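You operate a simulated robot arm through the tools that you are given. There is no shell and no other tool.

You are at the controls of a simulated robot arm. One attempt, no reset.

JOB
Read the current at about 35 kV, come down, switch HV off and set the trip one mark above.
Fine: the trip knob on the first mark above the current; shut the flap; never a tenth over the value; let it stand two seconds; no press out of turn.

The check looks at the end state, three seconds after you hand in, the way a careful person would. Anything else that was tipped, shoved, dropped, spilled or broken makes it a failure.

ROBOT AND FRAMES
A 6-joint arm with a two-finger gripper, fixed in place. Base frame: the origin is at the foot of the arm, x ahead of it, y to its left, z up; the work surface is at about z = 0.74. Readings come in m, degrees, newtons and seconds.
Its first joint turns from -166.0 to 166.0 degrees. Payload 2.45 kg.
Tool frame: the origin (TCP) lies between the finger pads and is the grasp point; the fingertips stand 0.02 m ahead of it; z points along the fingers, y is the line along which they close. The gripper opens to 0.14 m. The gripper's body begins 0.168 m behind the TCP.
Orientation is that of the tool frame in the base frame, as a unit quaternion [w, x, y, z]. With the fingers straight down and closing along the base's y, the tool's x points along the base's -x, its y along +y and its z along -z.

CONTROLS
- The arm moves only by the tool arm_command. Its argument "steps" is a list of rows, each a list of 3 entries, a list of its own where there are three numbers: the gripper command, from -1 (fully open) to 1 (shut), values between in proportion, then the shift along the tool's x, y, z in units of 30 mm (1.0 is 30 mm), then the turn, a rotation vector about the tool's x, y, z in units of 5 degrees (1.0 is 5 degrees). In form: [[fingers, [dx, dy, dz], [wx, wy, wz]], ...]. A call has 1 to 20 rows; each row shifts and turns the commanded pose from where the row before left it, along the tool's axes as they then stand. A call with a number of a shift or a turn outside -1 to 1 is refused whole. Rows are played at 5 a second. More than 0.05 m and 8.6 degrees between two rows, or a gripper value outside its range, and nothing of the call is played. A pose out of reach is approached as far as the arm can. The call stops where the force on the tool passes 40 N (or 10 N more than at its start, if that is more) or the arm is blocked; 0.2 s more then pass. The fingers move at their own pace (about 0.045 m/s each) and stop on an object; they squeeze with about 30 N. The grip force told is the motor's: it shows also when the fingers shut on nothing. Time passes only in rows, and 0.2 s behind the last, so rows that do not move let the fingers close. It gives the time, the measured TCP pose, the force on the tool (base axes), the opening and the grip force at its end, in the units of the frame above (readings bear some noise), with the torque about the TCP (base axes, N m) and any sound that the robot's microphone picked up.
- Cameras (640 x 400 px; columns grow to the right, rows downward): "scene" is fixed at [0.3987, 0.6505, 1.5583]; the picture's right is [-0.32, 0.95, 0.00], its down [0.94, 0.32, -0.10] and it looks along [-0.09, -0.03, -1.00] (base axes); focal length 307 px, centre (320, 200). "wrist" rides on the gripper at [0.078, 0.011, -0.209] in the tool frame; the picture's right is [-0.14, 0.99, 0.00], its down [-0.92, -0.13, -0.37] and it looks along [-0.36, -0.05, 0.93] (tool axes); focal length 280 px, centre (320, 200). There is no depth. A picture from a camera that has moved, and an enlarged one, comes with that camera's place and axes in the base frame and with its lens.
- grab_frame(camera): a new picture of that camera. It takes no simulated time.
- zoom(camera, box): a new picture of the part [left, top, right, bottom] of that camera's present view, enlarged. It takes no simulated time.
- hand_in(): hands the job in; it is judged then, once.

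Nothing tells you positions but the pictures and the camera data. Unless the task says otherwise, let go and move clear before handing in.

The tools are called as a command line: name --argument value ..., lists and objects as JSON in quotes. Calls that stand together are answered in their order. arm_command: Moves the arm, as the interface text tells. Its arguments: {"type":"object","properties":{"steps":{"type":"array"}},"required":["steps"]} The other tools are called the same way: grab_frame (camera) takes a picture; zoom (camera, box) takes an enlarged picture of a part of a camera's view; hand_in () hands the job in.

At the start:

```text
clock: 0.0
ee_pos: [0.3831, 0.5719, 1.1994]
tool_rot: [0.001, -0.001, 1.0, 0.001]
ft_force: [-0.8, -0.1, -0.3]
torque: [0.02, -0.01, -0.01]
opening: 0.14
gripper_force: 0.0
```

scene: 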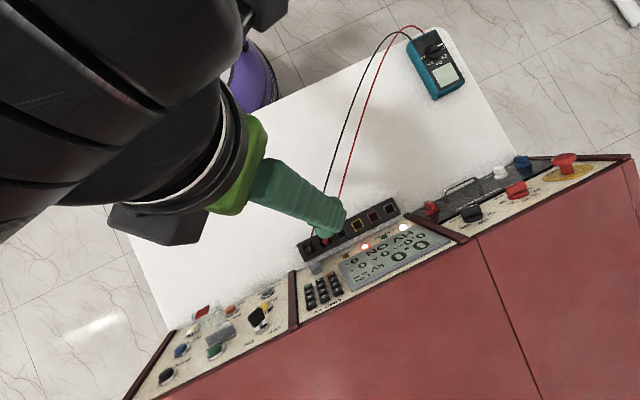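
wrist: 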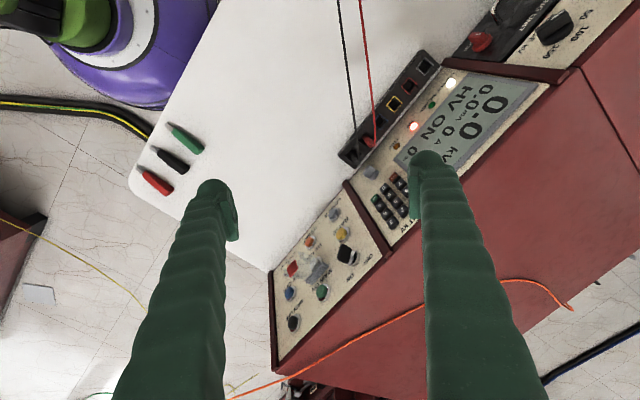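

I see a red HV test console with a display showing 0.0 kV and HV ON, a keypad, a left panel with buttons, and a right panel with knobs and a flap. I'll look at it more closely before moving.

zoom --camera "scene" --box '[400, 130, 640, 280]'

zoom --camera "scene" --box '[290, 190, 466, 300]'

zoom --camera "scene" --box '[130, 280, 322, 400]'

zoom --camera "wrist" --box '[260, 180, 420, 380]'

zoom --camera "wrist" --box '[340, 0, 620, 175]'

```text
2.67 times, centred on (520, 205) of scene
camera zoom: at [0.3987, 0.6505, 1.5583], right [-0.32, 0.95, 0.0], down [0.94, 0.32, -0.1], along [-0.09, -0.03, -1.0], focal length 818 px, centre (-213, 187)
```

zoom: 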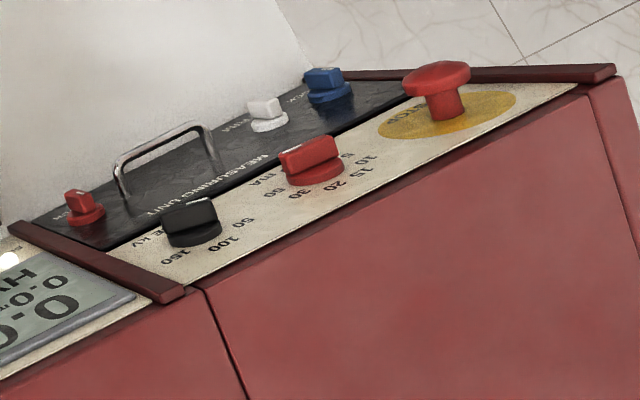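

```text
3.64 times, centred on (378, 245) of scene
camera zoom: at [0.3987, 0.6505, 1.5583], right [-0.32, 0.95, 0.0], down [0.94, 0.32, -0.1], along [-0.09, -0.03, -1.0], focal length 1116 px, centre (109, 36)
```

zoom: 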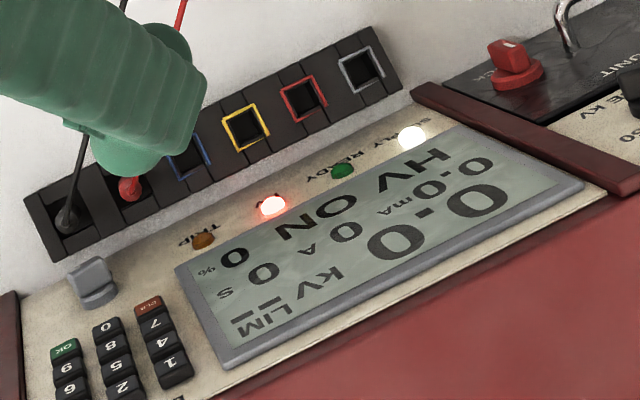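

```text
3.33 times, centred on (226, 340) of scene
camera zoom: at [0.3987, 0.6505, 1.5583], right [-0.32, 0.95, 0.0], down [0.94, 0.32, -0.1], along [-0.09, -0.03, -1.0], focal length 1023 px, centre (633, -267)
```

zoom: 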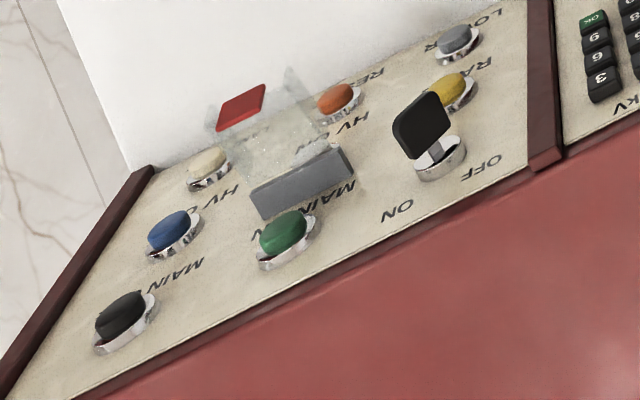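

```text
2.00 times, centred on (340, 280) of wrist
camera zoom: at [0.3048, 0.5837, 1.4094], right [0.14, 0.99, 0.0], down [0.92, -0.13, 0.37], along [0.37, -0.05, -0.93], focal length 561 px, centre (280, 40)
```

zoom: 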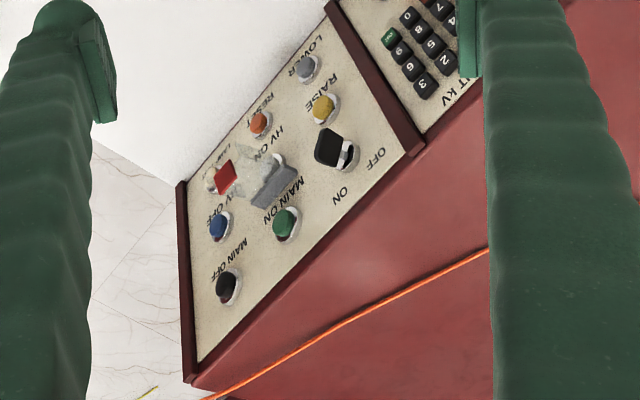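

```text
2.29 times, centred on (480, 88) of wrist
camera zoom: at [0.3048, 0.5837, 1.4094], right [0.14, 0.99, 0.0], down [0.92, -0.13, 0.37], along [0.37, -0.05, -0.93], focal length 641 px, centre (-46, 457)
```

zoom: 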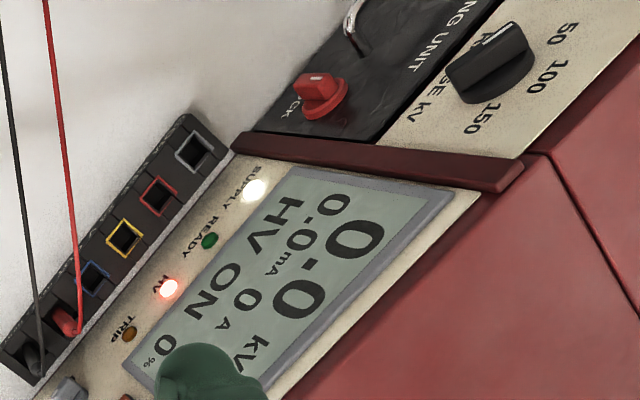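

The console appears to be turned about 45°, with its panel sloping up away from the arm. HV is already on at 0.0 kV. I'll yaw the tool to line up with the console and back off a little so the wrist camera sees the panel squarely.

arm_command --steps '[[-1, [0.5, 0, -0.3], [0, 0, -1]], [-1, [0.5, 0, -0.3], [0, 0, -1]], [-1, [0.5, 0, -0.3], [0, 0, -1]], [-1, [0.5, 0, -0.3], [0, 0, -1]], [-1, [0.5, 0, -0.3], [0, 0, -1]], [-1, [0.5, 0, -0.3], [0, 0, -1]], [-1, [0.5, 0, -0.3], [0, 0, -1]], [-1, [0.5, 0, -0.3], [0, 0, -1]], [-1, [0, 0, 0], [0, 0, 0]]]'

```text
clock: 2.0
ee_pos: [0.2709, 0.5367, 1.2704]
tool_rot: [0.001, -0.342, 0.94, 0.0]
ft_force: [0.4, 0.6, -0.6]
torque: [-0.03, -0.03, 0.02]
opening: 0.14
gripper_force: 0.0
```

grab_frame --camera "wrist"

grab_frame --camera "scene"

```text
taken
camera wrist: at [0.2039, 0.4958, 1.481], right [-0.53, 0.85, 0.0], down [0.79, 0.49, 0.37], along [0.31, 0.2, -0.93], focal length 280 px, centre (320, 200)
```

wrist: 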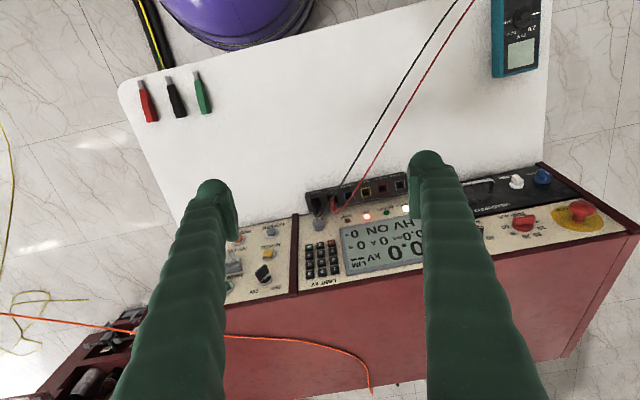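

```text
taken
```

scene: 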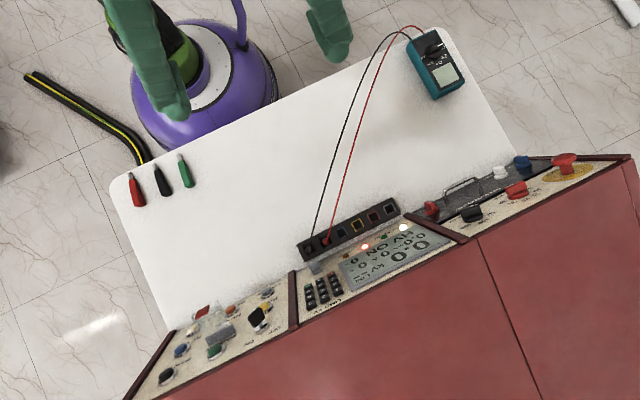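

zoom --camera "wrist" --box '[400, 150, 640, 300]'

zoom --camera "wrist" --box '[220, 170, 460, 320]'

zoom --camera "scene" --box '[290, 190, 466, 300]'

```text
2.67 times, centred on (520, 225) of wrist
camera zoom: at [0.2039, 0.4958, 1.481], right [-0.53, 0.85, 0.0], down [0.79, 0.49, 0.37], along [0.31, 0.2, -0.93], focal length 748 px, centre (-213, 133)
```

zoom: 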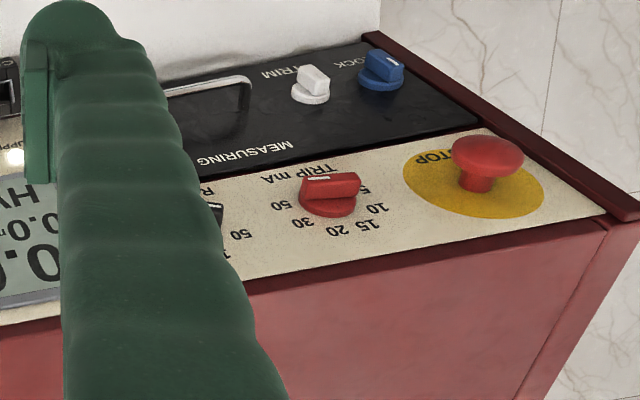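

```text
2.67 times, centred on (340, 245) of wrist
camera zoom: at [0.2039, 0.4958, 1.481], right [-0.53, 0.85, 0.0], down [0.79, 0.49, 0.37], along [0.31, 0.2, -0.93], focal length 748 px, centre (267, 80)
```

zoom: 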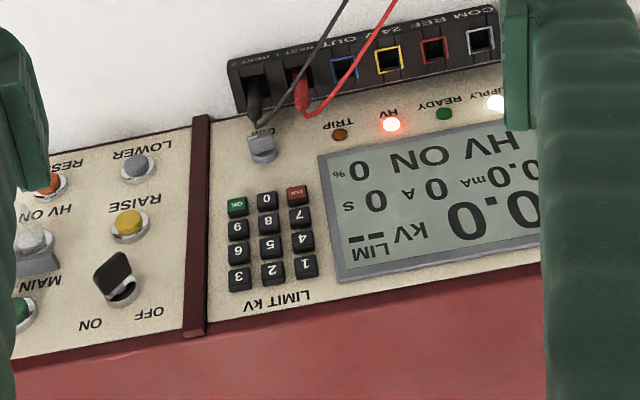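

```text
3.64 times, centred on (378, 245) of scene
camera zoom: at [0.3987, 0.6505, 1.5583], right [-0.32, 0.95, 0.0], down [0.94, 0.32, -0.1], along [-0.09, -0.03, -1.0], focal length 1116 px, centre (109, 36)
```

zoom: 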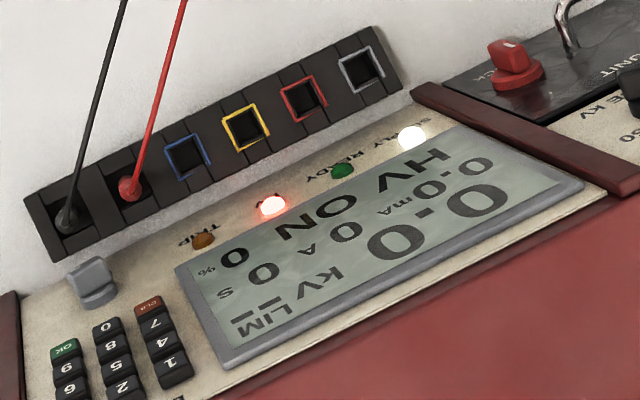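

The panel is steep, about 72° from horizontal, and runs at roughly 45° to the base axes. LOWER, RAISE and the flap are on its operator-left part, and the trip knob is near (0.20, 1.00, 0.94). I'll slide towards the left panel while pitching the tool up so the camera faces it.

arm_command --steps '[[-1, [0, -0.96, 0], [0, 0, -1]], [-1, [0, -0.96, 0], [0, -1, 0]], [-1, [0, -0.96, 0], [0, -1, 0]], [-1, [0, -0.96, 0], [0, -1, 0]], [-1, [0, -0.96, 0], [0, -1, 0]], [-1, [0, -0.96, 0], [0, -1, 0]], [-1, [0, -0.96, 0], [0, -1, 0]], [-1, [0, -0.96, 0], [0, -1, 0]], [-1, [0, 0, 0], [0, -1, 0]], [-1, [0, 0, 0], [0, 0, 0]]]'

grab_frame --camera "wrist"

```text
clock: 4.2
ee_pos: [0.4314, 0.3716, 1.272]
tool_rot: [0.317, -0.359, 0.868, 0.131]
ft_force: [-0.6, -0.6, -0.2]
torque: [0.04, 0.0, 0.01]
opening: 0.1401
gripper_force: 0.1
```

```text
taken
camera wrist: at [0.2865, 0.2422, 1.3824], right [-0.63, 0.78, 0.09], down [0.42, 0.24, 0.88], along [0.66, 0.58, -0.48], focal length 280 px, centre (320, 200)
```

wrist: 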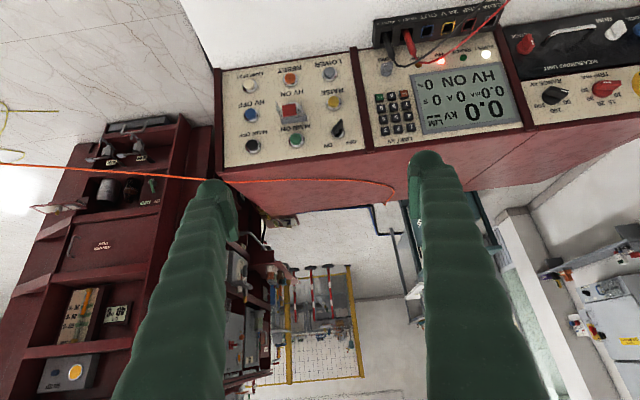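

zoom --camera "wrist" --box '[215, 45, 375, 175]'

zoom --camera "wrist" --box '[350, 20, 530, 160]'

zoom --camera "wrist" --box '[500, 20, 640, 140]'

```text
3.08 times, centred on (295, 110) of wrist
camera zoom: at [0.2865, 0.2422, 1.3824], right [-0.63, 0.78, 0.09], down [0.42, 0.24, 0.88], along [0.66, 0.58, -0.48], focal length 863 px, centre (397, 477)
```

zoom: 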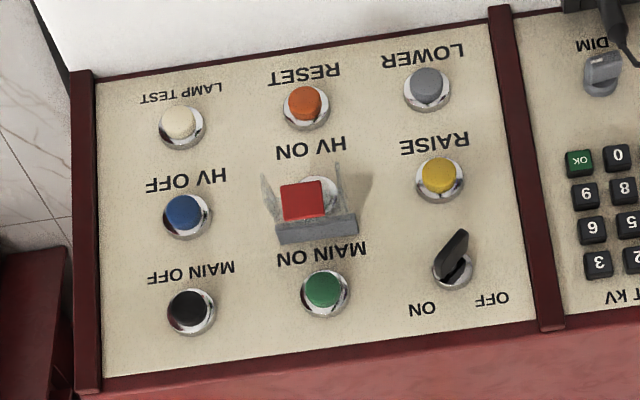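

```text
2.86 times, centred on (440, 90) of wrist
camera zoom: at [0.2865, 0.2422, 1.3824], right [-0.63, 0.78, 0.09], down [0.42, 0.24, 0.88], along [0.66, 0.58, -0.48], focal length 801 px, centre (-23, 514)
```

zoom: 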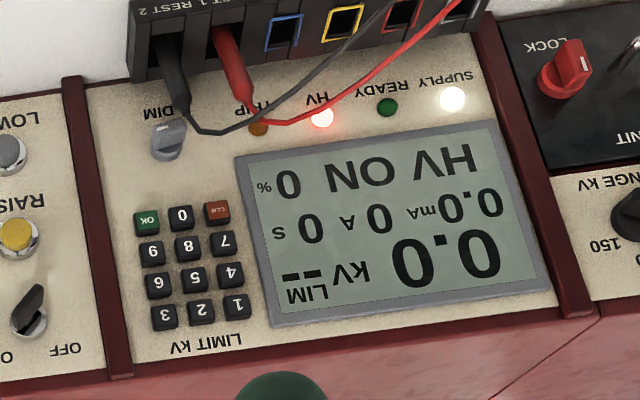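

```text
3.33 times, centred on (570, 80) of wrist
camera zoom: at [0.2865, 0.2422, 1.3824], right [-0.63, 0.78, 0.09], down [0.42, 0.24, 0.88], along [0.66, 0.58, -0.48], focal length 935 px, centre (-513, 600)
```

zoom: 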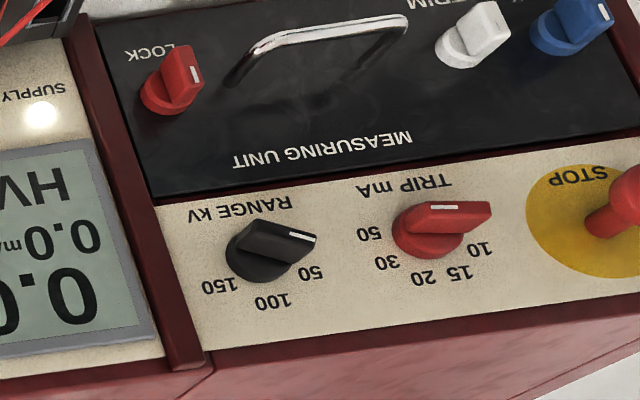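

zoom --camera "scene" --box '[490, 165, 554, 205]'

zoom --camera "wrist" --box '[570, 60, 634, 110]'

zoom --camera "wrist" --box '[260, 85, 324, 135]'

```text
10.00 times, centred on (522, 185) of scene
camera zoom: at [0.3987, 0.6505, 1.5583], right [-0.32, 0.95, 0.0], down [0.94, 0.32, -0.1], along [-0.09, -0.03, -1.0], focal length 3069 px, centre (-1700, 350)
```

zoom: 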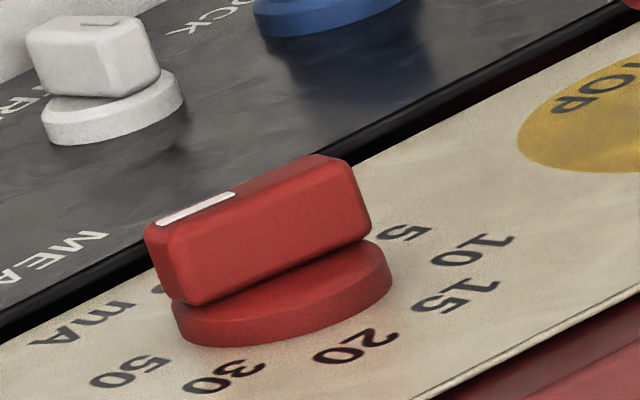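

```text
8.00 times, centred on (602, 85) of wrist
camera zoom: at [0.2865, 0.2422, 1.3824], right [-0.63, 0.78, 0.09], down [0.42, 0.24, 0.88], along [0.66, 0.58, -0.48], focal length 2243 px, centre (-1936, 1120)
```

zoom: 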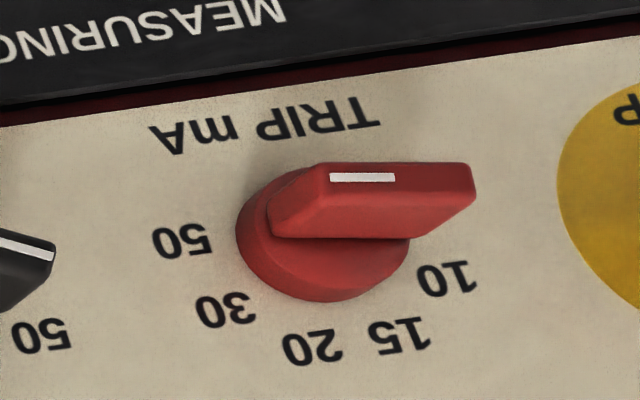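

```text
8.00 times, centred on (292, 110) of wrist
camera zoom: at [0.2865, 0.2422, 1.3824], right [-0.63, 0.78, 0.09], down [0.42, 0.24, 0.88], along [0.66, 0.58, -0.48], focal length 2243 px, centre (544, 920)
```

zoom: 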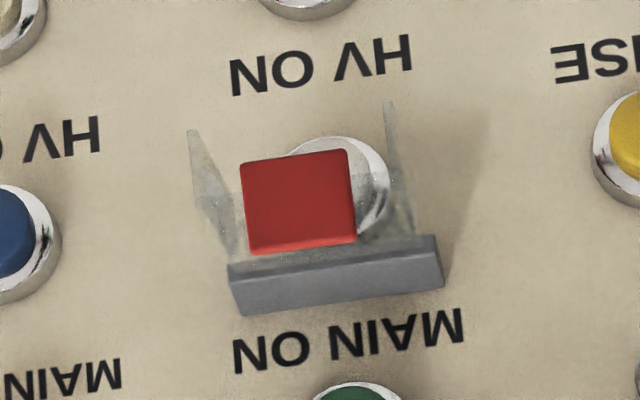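

The left panel reads clearly. The top row is the key switch, MAIN ON and MAIN OFF; the middle row is RAISE, HV ON (its clear flap with a red tab stands open) and HV OFF; the bottom row is LOWER, RESET and LAMP TEST. TRIP is at 50 and RANGE at 50. Next I bring the tool down and pitch it square to the left panel.

arm_command --steps '[[-1, [0.38, -0.17, 1.0], [0, 0, 0]], [-1, [0.38, -0.17, 1.0], [0, 0, 0]], [-1, [0.38, -0.17, 1.0], [0, 0, 0]], [-1, [0.38, -0.17, 1.0], [0, 0, 0]], [-1, [0.38, -0.17, 1.0], [0, 0, 0]], [-1, [0.38, -0.17, 1.0], [0, 0, 0]], [-1, [0, 0, 0], [0, -1, 0]], [-1, [0, 0, 0], [0, -1, 0]], [-1, [0, 0, 0], [0, -1, 0]], [-1, [0, 0, 0], [0, -1, 0]], [-1, [0, 0, 0], [0, -1, 0]], [-1, [0, 0, 0], [0, -1, 0]], [-1, [0, 0, 0], [0, -1, 0]], [-1, [0, 0, 0], [0, 0, 0]]]'

grab_frame --camera "wrist"

grab_frame --camera "scene"

```text
clock: 7.2
ee_pos: [0.4974, 0.395, 1.0897]
tool_rot: [0.563, -0.303, 0.733, 0.232]
ft_force: [0.3, -0.1, 0.3]
torque: [-0.04, 0.01, 0.02]
opening: 0.1402
gripper_force: 0.0
```

```text
taken
camera wrist: at [0.3333, 0.2463, 1.0687], right [-0.67, 0.73, 0.13], down [0.0, -0.17, 0.98], along [0.74, 0.67, 0.11], focal length 280 px, centre (320, 200)
```

wrist: 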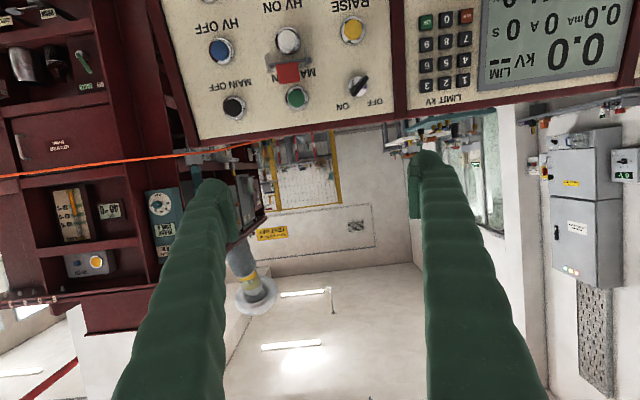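

```text
taken
```

scene: 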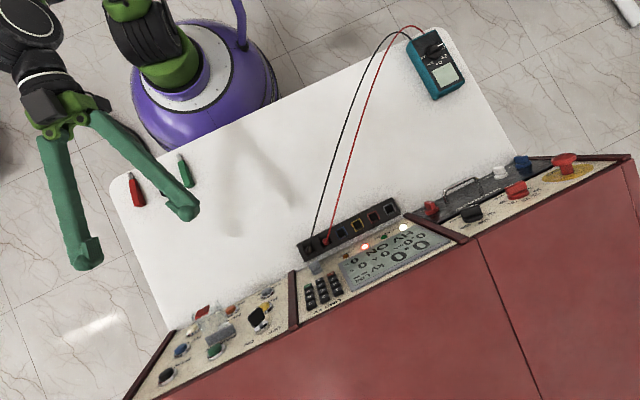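

The tool is now square to the panel with matching yaw and tilt. I'll lower it and move in to see the left panel and flap up close.

arm_command --steps '[[-1, [0.95, -0.17, 0.3], [0, 0, 0]], [-1, [0.95, -0.17, 0.3], [0, 0, 0]], [-1, [0.95, -0.17, 0.3], [0, 0, 0]], [-1, [0.95, -0.17, 0.3], [0, 0, 0]], [-1, [0.95, -0.17, 0.3], [0, 0, 0]], [-1, [0.95, -0.17, 0.3], [0, 0, 0]], [-1, [0, 0, 0], [0, 0, 0]]]'

grab_frame --camera "wrist"

grab_frame --camera "scene"

```text
clock: 8.8
ee_pos: [0.5253, 0.3794, 0.9111]
tool_rot: [0.563, -0.304, 0.733, 0.233]
ft_force: [-0.1, 0.0, 0.9]
torque: [-0.01, -0.02, 0.0]
opening: 0.1398
gripper_force: 0.0
```

```text
taken
camera wrist: at [0.3611, 0.2295, 0.8905], right [-0.67, 0.73, 0.13], down [0.01, -0.17, 0.98], along [0.74, 0.67, 0.11], focal length 280 px, centre (320, 200)
```

wrist: 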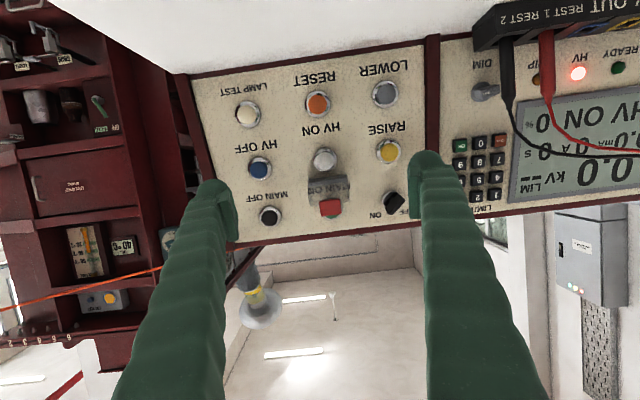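

```text
taken
```

scene: 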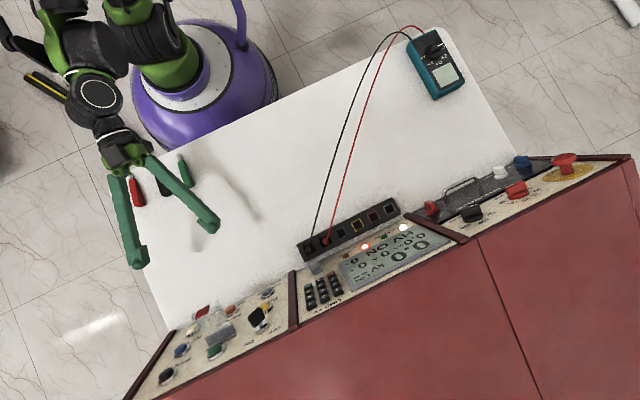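

zoom --camera "wrist" --box '[200, 40, 440, 240]'

zoom --camera "wrist" --box '[290, 135, 370, 225]'

```text
2.00 times, centred on (320, 140) of wrist
camera zoom: at [0.3611, 0.2295, 0.8905], right [-0.67, 0.73, 0.13], down [0.01, -0.17, 0.98], along [0.74, 0.67, 0.11], focal length 561 px, centre (320, 320)
```

zoom: 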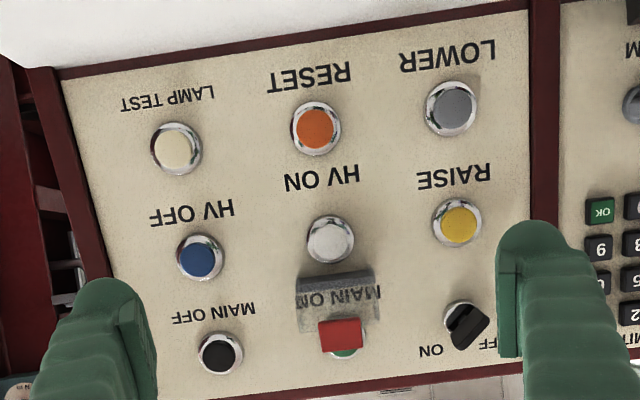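

```text
4.44 times, centred on (330, 180) of wrist
camera zoom: at [0.3611, 0.2295, 0.8905], right [-0.67, 0.73, 0.13], down [0.01, -0.17, 0.98], along [0.74, 0.67, 0.11], focal length 1246 px, centre (276, 289)
```

zoom: 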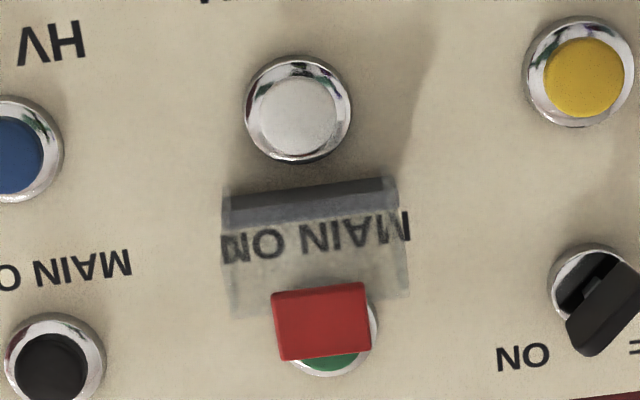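

Both views agree: RAISE is about 98 mm to the side of the tool axis and 0.196 m ahead. LOWER is 79 mm below RAISE, and the flap stands open at just over 90° with its hinge above HV ON. I'll shut the fingers, line up with RAISE and stop short of it to check.

arm_command --steps '[[1, [-0.13, 0.65, 0], [0, 0, 0]], [1, [-0.13, 0.65, 0], [0, 0, 0]], [1, [-0.13, 0.65, 0], [0, 0, 0]], [1, [-0.13, 0.65, 0], [0, 0, 0]], [1, [-0.13, 0.66, 0], [0, 0, 0]], [1, [0, 0, 0.7], [0, 0, 0]], [1, [0, 0, 0.7], [0, 0, 0]], [1, [0, 0, 0.7], [0, 0, 0]], [1, [0, 0, 0.7], [0, 0, 0]], [1, [0, 0, 0.7], [0, 0, 0]], [1, [0, 0, 0.7], [0, 0, 0]], [1, [0, 0, 0], [0, 0, 0]]]'

grab_frame --camera "wrist"

grab_frame --camera "scene"

```text
clock: 11.4
ee_pos: [0.5467, 0.5399, 0.8963]
tool_rot: [0.563, -0.303, 0.733, 0.232]
ft_force: [0.1, -0.2, -0.6]
torque: [0.03, -0.02, -0.01]
opening: 0.0002
gripper_force: 29.5
```

```text
taken
camera wrist: at [0.3822, 0.39, 0.8762], right [-0.67, 0.73, 0.13], down [0.01, -0.17, 0.98], along [0.74, 0.67, 0.11], focal length 280 px, centre (320, 200)
```

wrist: 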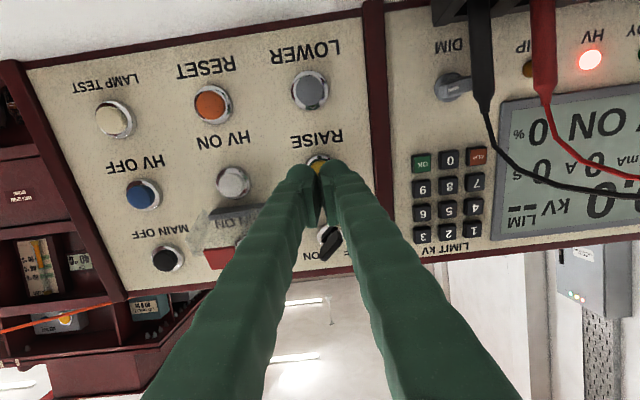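

```text
taken
```

scene: 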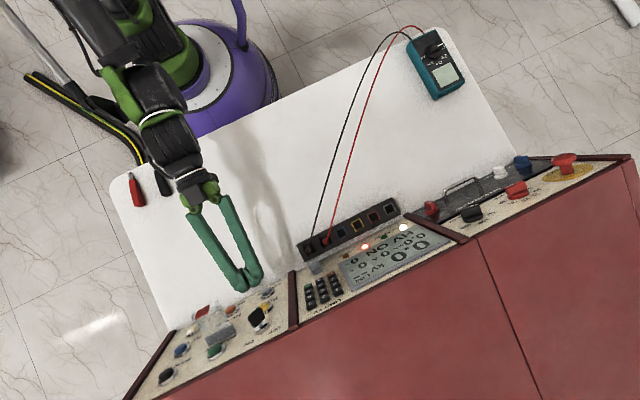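

zoom --camera "wrist" --box '[280, 120, 360, 220]'

zoom --camera "scene" --box '[200, 230, 312, 300]'

```text
4.00 times, centred on (320, 170) of wrist
camera zoom: at [0.3822, 0.39, 0.8762], right [-0.67, 0.73, 0.13], down [0.01, -0.17, 0.98], along [0.74, 0.67, 0.11], focal length 1122 px, centre (320, 320)
```

zoom: 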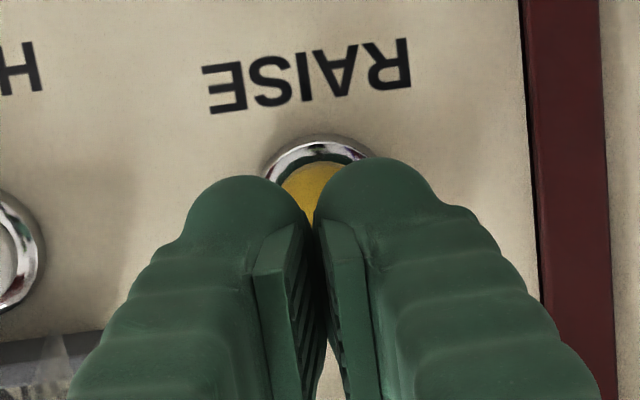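

```text
5.71 times, centred on (256, 265) of scene
camera zoom: at [0.3987, 0.6505, 1.5583], right [-0.32, 0.95, 0.0], down [0.94, 0.32, -0.1], along [-0.09, -0.03, -1.0], focal length 1754 px, centre (686, -171)
```

zoom: 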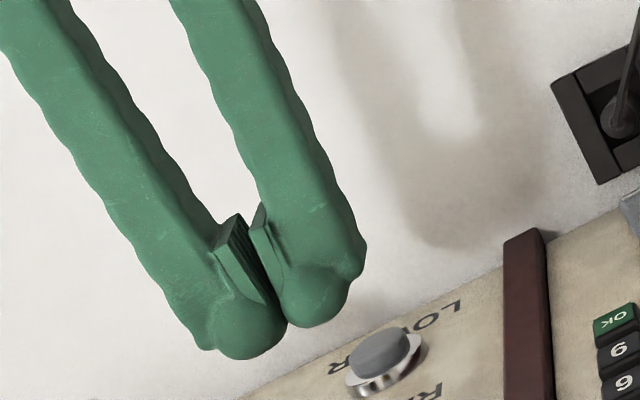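

The fingertips line up with RAISE and are about 5 cm off the cap. I'll close most of that gap, then creep in and watch force, sound and display.

arm_command --steps '[[1, [-0.08, 0, 0.5], [0, 0, 0]], [1, [0, 0, 0.5], [0, 0, 0]], [1, [0, 0, 0.3], [0, 0, 0]], [1, [0, 0, 0], [0, 0, 0]]]'

zoom --camera "scene" --box '[200, 190, 466, 340]'

zoom --camera "wrist" --box '[260, 120, 380, 220]'

```text
clock: 12.4
ee_pos: [0.574, 0.565, 0.8892]
tool_rot: [0.564, -0.304, 0.732, 0.233]
ft_force: [0.0, -1.0, -0.4]
torque: [0.03, -0.01, 0.0]
opening: 0.0
gripper_force: 30.0
```

```text
2.41 times, centred on (333, 265) of scene
camera zoom: at [0.3987, 0.6505, 1.5583], right [-0.32, 0.95, 0.0], down [0.94, 0.32, -0.1], along [-0.09, -0.03, -1.0], focal length 738 px, centre (289, 44)
```

zoom: 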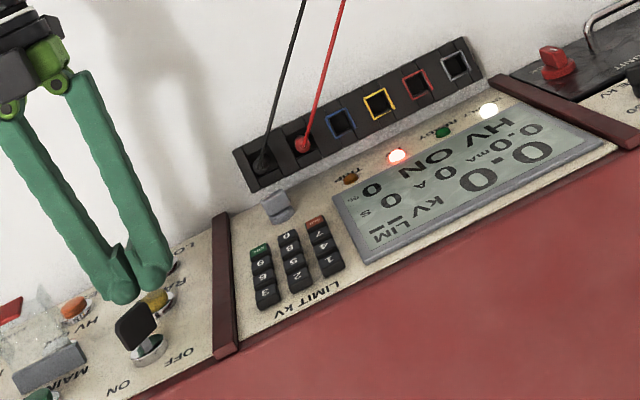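

```text
4.00 times, centred on (320, 170) of wrist
camera zoom: at [0.4088, 0.4162, 0.8688], right [-0.67, 0.73, 0.13], down [0.01, -0.17, 0.98], along [0.74, 0.67, 0.11], focal length 1122 px, centre (320, 320)
```

zoom: 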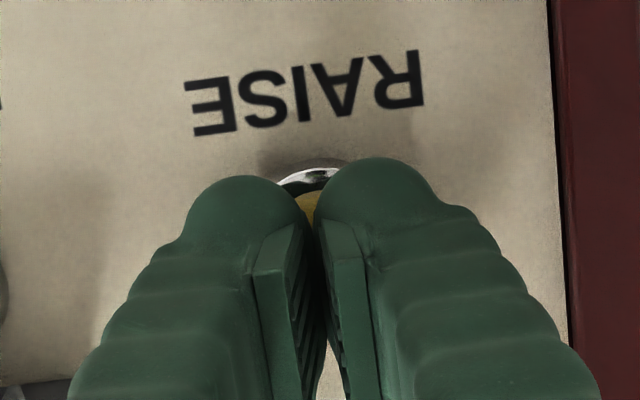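

arm_command --steps '[[1, [0, 0, 0.15], [0, 0, 0]], [1, [0, 0, 0.1], [0, 0, 0]]]'

zoom --camera "scene" --box '[200, 190, 466, 340]'

```text
clock: 13.0
ee_pos: [0.5786, 0.5712, 0.8877]
tool_rot: [0.563, -0.303, 0.732, 0.233]
ft_force: [0.5, -0.3, 0.2]
torque: [-0.01, 0.01, -0.01]
opening: 0.0001
gripper_force: 29.4
```

```text
2.41 times, centred on (333, 265) of scene
camera zoom: at [0.3987, 0.6505, 1.5583], right [-0.32, 0.95, 0.0], down [0.94, 0.32, -0.1], along [-0.09, -0.03, -1.0], focal length 738 px, centre (289, 44)
```

zoom: 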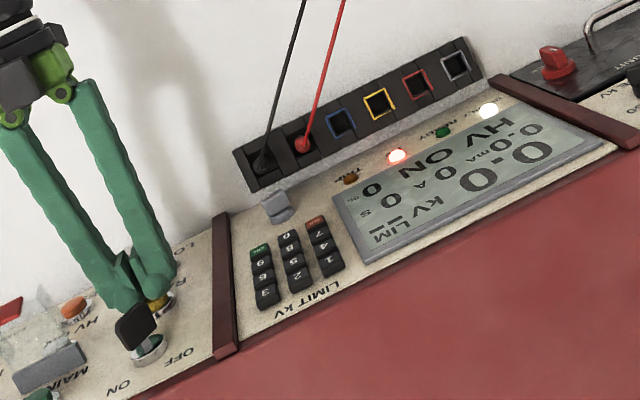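

arm_command --steps '[[1, [0, 0, 0.1], [0, 0, 0]]]'

arm_command --steps '[[1, [0, 0, 0.07], [0, 0, 0]]]'

zoom --camera "scene" --box '[200, 190, 466, 340]'

```text
clock: 13.4
ee_pos: [0.5808, 0.5726, 0.8874]
tool_rot: [0.563, -0.304, 0.732, 0.233]
ft_force: [-0.9, -0.6, 0.1]
torque: [0.01, -0.03, 0.02]
opening: 0.0
gripper_force: 29.0
```

```text
clock: 13.8
ee_pos: [0.5839, 0.5722, 0.8862]
tool_rot: [0.563, -0.304, 0.733, 0.233]
ft_force: [-1.5, -1.3, 1.7]
torque: [0.06, 0.0, -0.01]
opening: 0.0059
gripper_force: 29.6
heard: click
```

```text
2.41 times, centred on (333, 265) of scene
camera zoom: at [0.3987, 0.6505, 1.5583], right [-0.32, 0.95, 0.0], down [0.94, 0.32, -0.1], along [-0.09, -0.03, -1.0], focal length 738 px, centre (289, 44)
```

zoom: 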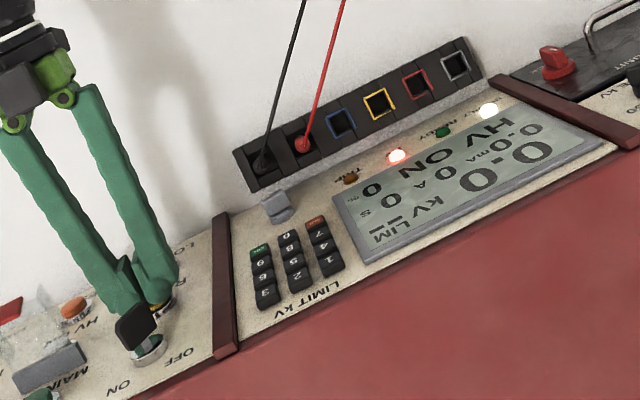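

arm_command --steps '[[1, [0, 0, 0], [0, 0, 0]]]'

zoom --camera "scene" --box '[290, 190, 466, 300]'

```text
clock: 14.2
ee_pos: [0.5832, 0.5732, 0.8866]
tool_rot: [0.563, -0.304, 0.732, 0.233]
ft_force: [-1.3, -2.1, 2.0]
torque: [0.04, -0.02, -0.02]
opening: 0.0063
gripper_force: 29.3
```

```text
3.64 times, centred on (378, 245) of scene
camera zoom: at [0.3987, 0.6505, 1.5583], right [-0.32, 0.95, 0.0], down [0.94, 0.32, -0.1], along [-0.09, -0.03, -1.0], focal length 1116 px, centre (109, 36)
```

zoom: 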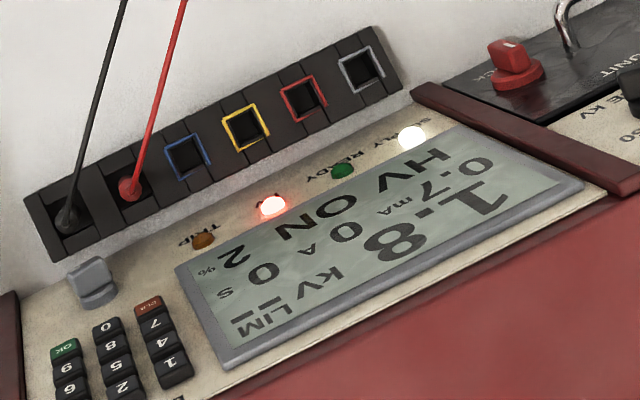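

It works: holding RAISE ramps the voltage, now 1.8 kV and 0.7 mA. I'll keep holding for a measured time to learn the ramp rate.

arm_command --steps '[[1, [0, 0, 0], [0, 0, 0]], [1, [0, 0, 0], [0, 0, 0]], [1, [0, 0, 0], [0, 0, 0]]]'

zoom --camera "scene" --box '[290, 190, 466, 300]'

```text
clock: 15.0
ee_pos: [0.583, 0.5722, 0.8869]
tool_rot: [0.563, -0.304, 0.732, 0.233]
ft_force: [-0.7, -1.8, 1.1]
torque: [0.02, 0.01, 0.0]
opening: 0.0061
gripper_force: 29.3
```

```text
3.64 times, centred on (378, 245) of scene
camera zoom: at [0.3987, 0.6505, 1.5583], right [-0.32, 0.95, 0.0], down [0.94, 0.32, -0.1], along [-0.09, -0.03, -1.0], focal length 1116 px, centre (109, 36)
```

zoom: 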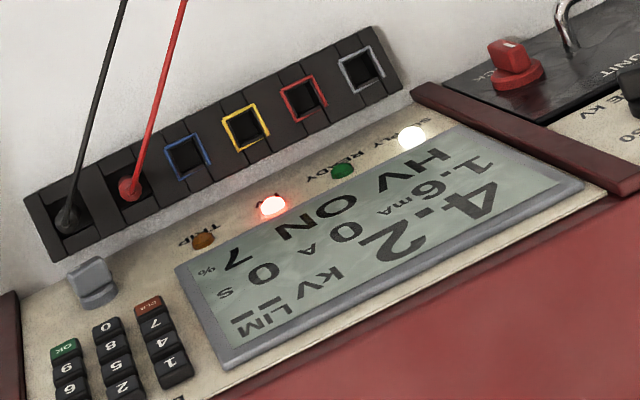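

arm_command --steps '[[1, [0, 0, 0], [0, 0, 0]], [1, [0, 0, 0], [0, 0, 0]], [1, [0, 0, 0], [0, 0, 0]], [1, [0, 0, 0], [0, 0, 0]], [1, [0, 0, 0], [0, 0, 0]], [1, [0, 0, 0], [0, 0, 0]], [1, [0, 0, 0], [0, 0, 0]], [1, [0, 0, 0], [0, 0, 0]]]'

zoom --camera "scene" --box '[290, 190, 466, 300]'

```text
clock: 16.8
ee_pos: [0.582, 0.574, 0.8865]
tool_rot: [0.563, -0.304, 0.732, 0.233]
ft_force: [-0.9, -1.9, -0.3]
torque: [-0.01, 0.0, 0.03]
opening: 0.0059
gripper_force: 29.6
```

```text
3.64 times, centred on (378, 245) of scene
camera zoom: at [0.3987, 0.6505, 1.5583], right [-0.32, 0.95, 0.0], down [0.94, 0.32, -0.1], along [-0.09, -0.03, -1.0], focal length 1116 px, centre (109, 36)
```

zoom: 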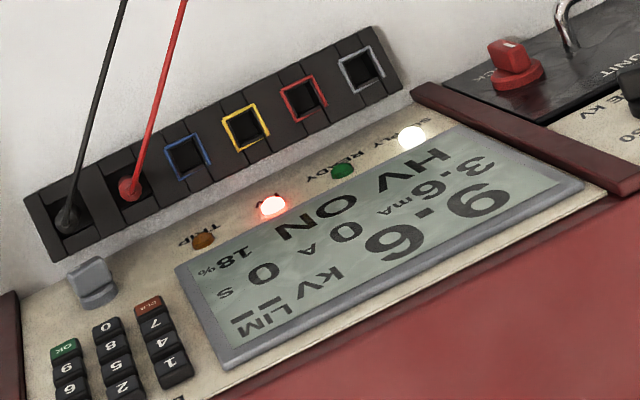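

The ramp is a steady 3 kV/s, now 9.6 kV and 3.6 mA. I keep holding.

arm_command --steps '[[1, [0, 0, 0], [0, 0, 0]], [1, [0, 0, 0], [0, 0, 0]], [1, [0, 0, 0], [0, 0, 0]], [1, [0, 0, 0], [0, 0, 0]], [1, [0, 0, 0], [0, 0, 0]], [1, [0, 0, 0], [0, 0, 0]], [1, [0, 0, 0], [0, 0, 0]], [1, [0, 0, 0], [0, 0, 0]], [1, [0, 0, 0], [0, 0, 0]], [1, [0, 0, 0], [0, 0, 0]], [1, [0, 0, 0], [0, 0, 0]], [1, [0, 0, 0], [0, 0, 0]], [1, [0, 0, 0], [0, 0, 0]], [1, [0, 0, 0], [0, 0, 0]], [1, [0, 0, 0], [0, 0, 0]], [1, [0, 0, 0], [0, 0, 0]], [1, [0, 0, 0], [0, 0, 0]], [1, [0, 0, 0], [0, 0, 0]]]'

zoom --camera "scene" --box '[290, 190, 466, 300]'

```text
clock: 20.6
ee_pos: [0.5825, 0.572, 0.8879]
tool_rot: [0.563, -0.304, 0.732, 0.233]
ft_force: [-1.2, -1.7, 0.7]
torque: [0.03, 0.02, 0.0]
opening: 0.006
gripper_force: 29.4
```

```text
3.64 times, centred on (378, 245) of scene
camera zoom: at [0.3987, 0.6505, 1.5583], right [-0.32, 0.95, 0.0], down [0.94, 0.32, -0.1], along [-0.09, -0.03, -1.0], focal length 1116 px, centre (109, 36)
```

zoom: 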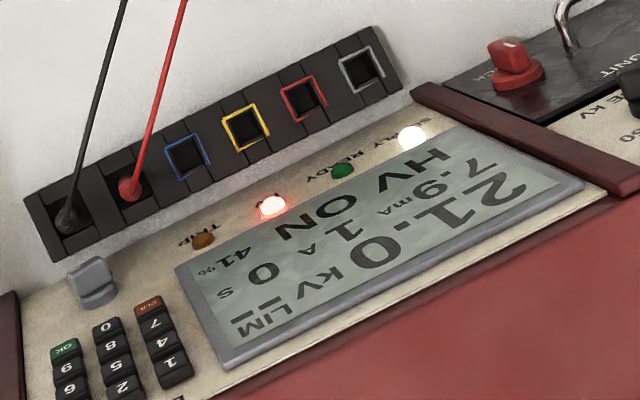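

21.0 kV and 7.9 mA. I'll hold until about 31 kV, then finish with a short timed hold and release.

arm_command --steps '[[1, [0, 0, 0], [0, 0, 0]], [1, [0, 0, 0], [0, 0, 0]], [1, [0, 0, 0], [0, 0, 0]], [1, [0, 0, 0], [0, 0, 0]], [1, [0, 0, 0], [0, 0, 0]], [1, [0, 0, 0], [0, 0, 0]], [1, [0, 0, 0], [0, 0, 0]], [1, [0, 0, 0], [0, 0, 0]], [1, [0, 0, 0], [0, 0, 0]], [1, [0, 0, 0], [0, 0, 0]], [1, [0, 0, 0], [0, 0, 0]], [1, [0, 0, 0], [0, 0, 0]], [1, [0, 0, 0], [0, 0, 0]], [1, [0, 0, 0], [0, 0, 0]], [1, [0, 0, 0], [0, 0, 0]], [1, [0, 0, 0], [0, 0, 0]]]'

zoom --camera "scene" --box '[290, 190, 466, 300]'

```text
clock: 24.0
ee_pos: [0.5826, 0.5734, 0.8861]
tool_rot: [0.563, -0.303, 0.733, 0.232]
ft_force: [-2.0, -1.5, 0.1]
torque: [-0.05, -0.04, 0.01]
opening: 0.006
gripper_force: 29.4
```

```text
3.64 times, centred on (378, 245) of scene
camera zoom: at [0.3987, 0.6505, 1.5583], right [-0.32, 0.95, 0.0], down [0.94, 0.32, -0.1], along [-0.09, -0.03, -1.0], focal length 1116 px, centre (109, 36)
```

zoom: 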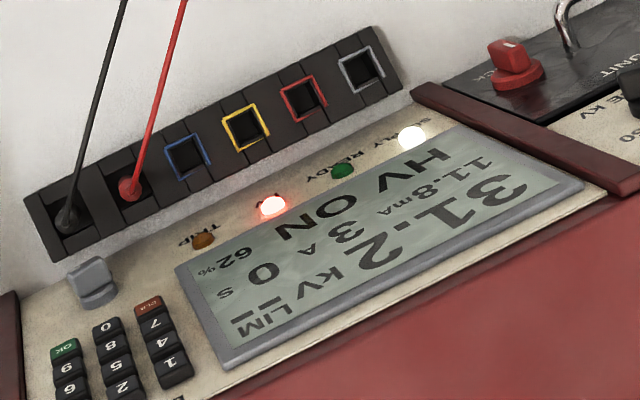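

31.2 kV and 11.8 mA. I'll hold one more second, then pull back to release near 35 kV.

arm_command --steps '[[1, [0, 0, 0], [0, 0, 0]], [1, [0, 0, 0], [0, 0, 0]], [1, [0, 0, 0], [0, 0, 0]], [1, [0, 0, 0], [0, 0, 0]], [1, [0, 0, 0], [0, 0, 0]], [1, [0, 0, -0.4], [0, 0, 0]], [1, [0, 0, -0.4], [0, 0, 0]]]'

zoom --camera "scene" --box '[290, 190, 466, 300]'

```text
clock: 25.6
ee_pos: [0.5664, 0.5573, 0.8938]
tool_rot: [0.563, -0.304, 0.733, 0.233]
ft_force: [-0.7, -0.5, -0.8]
torque: [0.02, -0.01, -0.01]
opening: 0.0003
gripper_force: 29.8
```

```text
3.64 times, centred on (378, 245) of scene
camera zoom: at [0.3987, 0.6505, 1.5583], right [-0.32, 0.95, 0.0], down [0.94, 0.32, -0.1], along [-0.09, -0.03, -1.0], focal length 1116 px, centre (109, 36)
```

zoom: 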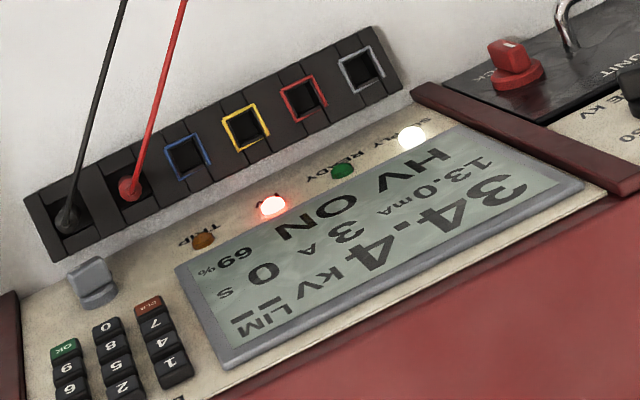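

It released at 34.4 kV with 13.0 mA showing. I'll give RAISE one short tap to land closer to 35, then let it stand.

arm_command --steps '[[1, [0, 0, 0.4], [0, 0, 0]], [1, [0, 0, 0.31], [0, 0, 0]], [1, [0, 0, 0], [0, 0, 0]], [1, [0, 0, 0.1], [0, 0, 0]], [1, [0, 0, -0.4], [0, 0, 0]], [1, [0, 0, -0.4], [0, 0, 0]]]'

zoom --camera "scene" --box '[290, 190, 466, 300]'

```text
clock: 27.0
ee_pos: [0.5666, 0.5574, 0.8932]
tool_rot: [0.564, -0.303, 0.732, 0.233]
ft_force: [0.1, 0.0, 0.1]
torque: [-0.01, 0.02, 0.01]
opening: 0.0
gripper_force: 29.3
heard: click
```

```text
3.64 times, centred on (378, 245) of scene
camera zoom: at [0.3987, 0.6505, 1.5583], right [-0.32, 0.95, 0.0], down [0.94, 0.32, -0.1], along [-0.09, -0.03, -1.0], focal length 1116 px, centre (109, 36)
```

zoom: 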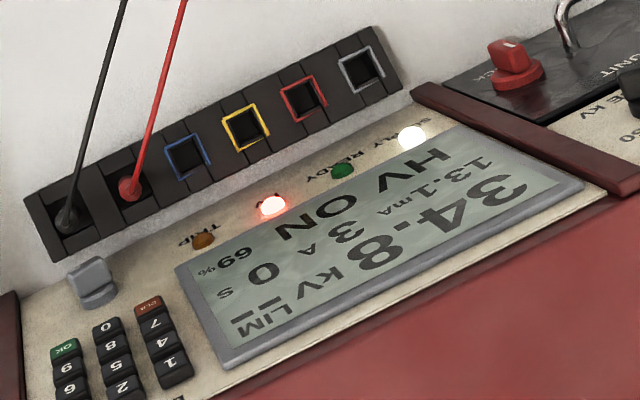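

34.8 kV and 13.1 mA. I'll let it stand for over three seconds while sliding the closed fingers down in front of LOWER without touching anything.

arm_command --steps '[[1, [0.66, 0.015, 0], [0, 0, 0]], [1, [0.66, 0.015, 0], [0, 0, 0]], [1, [0.66, 0.015, 0], [0, 0, 0]], [1, [0.65, 0.015, 0], [0, 0, 0]], [1, [0, 0, 0], [0, 0, 0]], [1, [0, 0, 0], [0, 0, 0]], [1, [0, 0, 0], [0, 0, 0]], [1, [0, 0, 0], [0, 0, 0]], [1, [0, 0, 0], [0, 0, 0]], [1, [0, 0, 0], [0, 0, 0]], [1, [0, 0, 0], [0, 0, 0]], [1, [0, 0, 0], [0, 0, 0]], [1, [0, 0, 0], [0, 0, 0]], [1, [0, 0, 0], [0, 0, 0]], [1, [0, 0, 0], [0, 0, 0]]]'

zoom --camera "scene" --box '[290, 190, 466, 300]'

grab_frame --camera "wrist"

zoom --camera "wrist" --box '[260, 120, 380, 220]'

```text
clock: 30.2
ee_pos: [0.5515, 0.5444, 0.8168]
tool_rot: [0.563, -0.303, 0.732, 0.233]
ft_force: [-0.3, 0.6, -0.9]
torque: [-0.01, 0.01, 0.02]
opening: 0.0
gripper_force: 29.5
```

```text
3.64 times, centred on (378, 245) of scene
camera zoom: at [0.3987, 0.6505, 1.5583], right [-0.32, 0.95, 0.0], down [0.94, 0.32, -0.1], along [-0.09, -0.03, -1.0], focal length 1116 px, centre (109, 36)
```

zoom: 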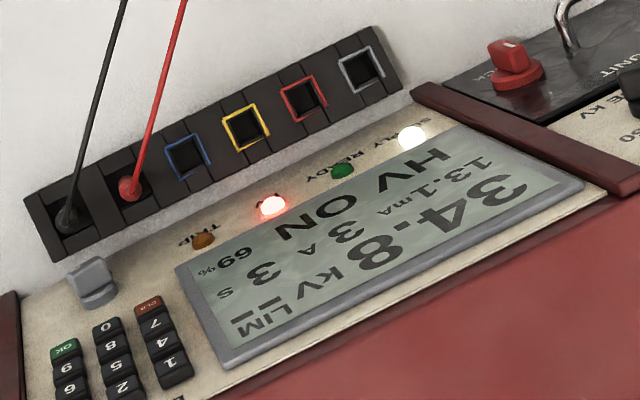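

```text
taken
camera wrist: at [0.386, 0.3949, 0.7947], right [-0.67, 0.73, 0.13], down [0.01, -0.17, 0.98], along [0.74, 0.67, 0.11], focal length 280 px, centre (320, 200)
```

wrist: 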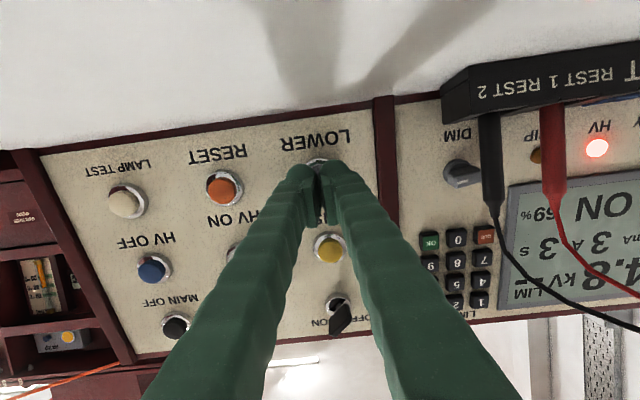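

```text
4.00 times, centred on (320, 170) of wrist
camera zoom: at [0.386, 0.3949, 0.7947], right [-0.67, 0.73, 0.13], down [0.01, -0.17, 0.98], along [0.74, 0.67, 0.11], focal length 1122 px, centre (320, 320)
```

zoom: 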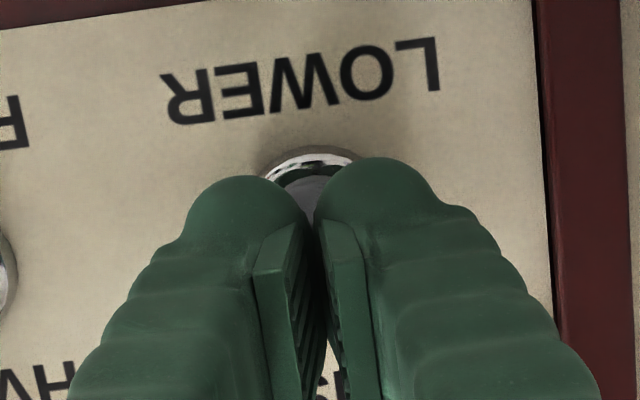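

The display timer shows 3 s at 34.8 kV and 13.1 mA, so the trip belongs on 15. Now I press LOWER to bring the voltage down.

arm_command --steps '[[1, [0, 0, 0.4], [0, 0, 0]], [1, [0, 0, 0.3], [0, 0, 0]], [1, [0, 0, 0.07], [0, 0, 0]], [1, [0, 0, 0.05], [0, 0, 0]]]'

zoom --camera "scene" --box '[200, 190, 466, 340]'

```text
clock: 31.2
ee_pos: [0.5673, 0.56, 0.8095]
tool_rot: [0.564, -0.303, 0.732, 0.233]
ft_force: [-1.2, -1.8, 0.1]
torque: [0.04, 0.0, 0.01]
opening: 0.0059
gripper_force: 29.5
```

```text
2.41 times, centred on (333, 265) of scene
camera zoom: at [0.3987, 0.6505, 1.5583], right [-0.32, 0.95, 0.0], down [0.94, 0.32, -0.1], along [-0.09, -0.03, -1.0], focal length 738 px, centre (289, 44)
```

zoom: 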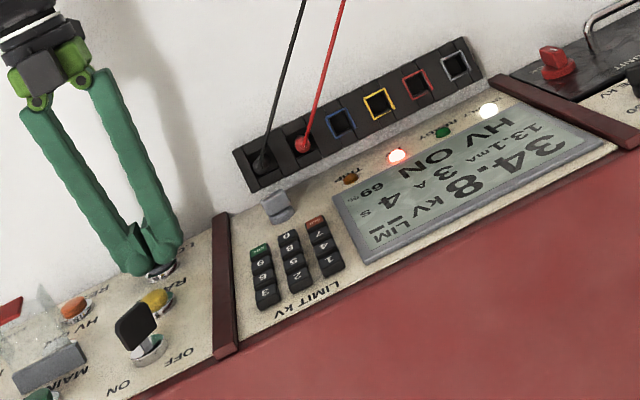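

arm_command --steps '[[1, [0, 0, 0.05], [0, 0, 0]], [1, [0, 0, 0], [0, 0, 0]]]'

zoom --camera "scene" --box '[200, 190, 466, 340]'

```text
clock: 31.8
ee_pos: [0.5684, 0.562, 0.8096]
tool_rot: [0.564, -0.303, 0.732, 0.233]
ft_force: [-1.3, -3.1, -0.1]
torque: [-0.02, -0.01, 0.0]
opening: 0.006
gripper_force: 28.9
heard: click
```

```text
2.41 times, centred on (333, 265) of scene
camera zoom: at [0.3987, 0.6505, 1.5583], right [-0.32, 0.95, 0.0], down [0.94, 0.32, -0.1], along [-0.09, -0.03, -1.0], focal length 738 px, centre (289, 44)
```

zoom: 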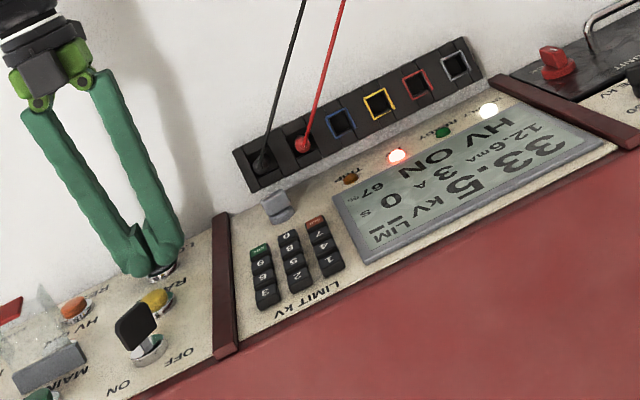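

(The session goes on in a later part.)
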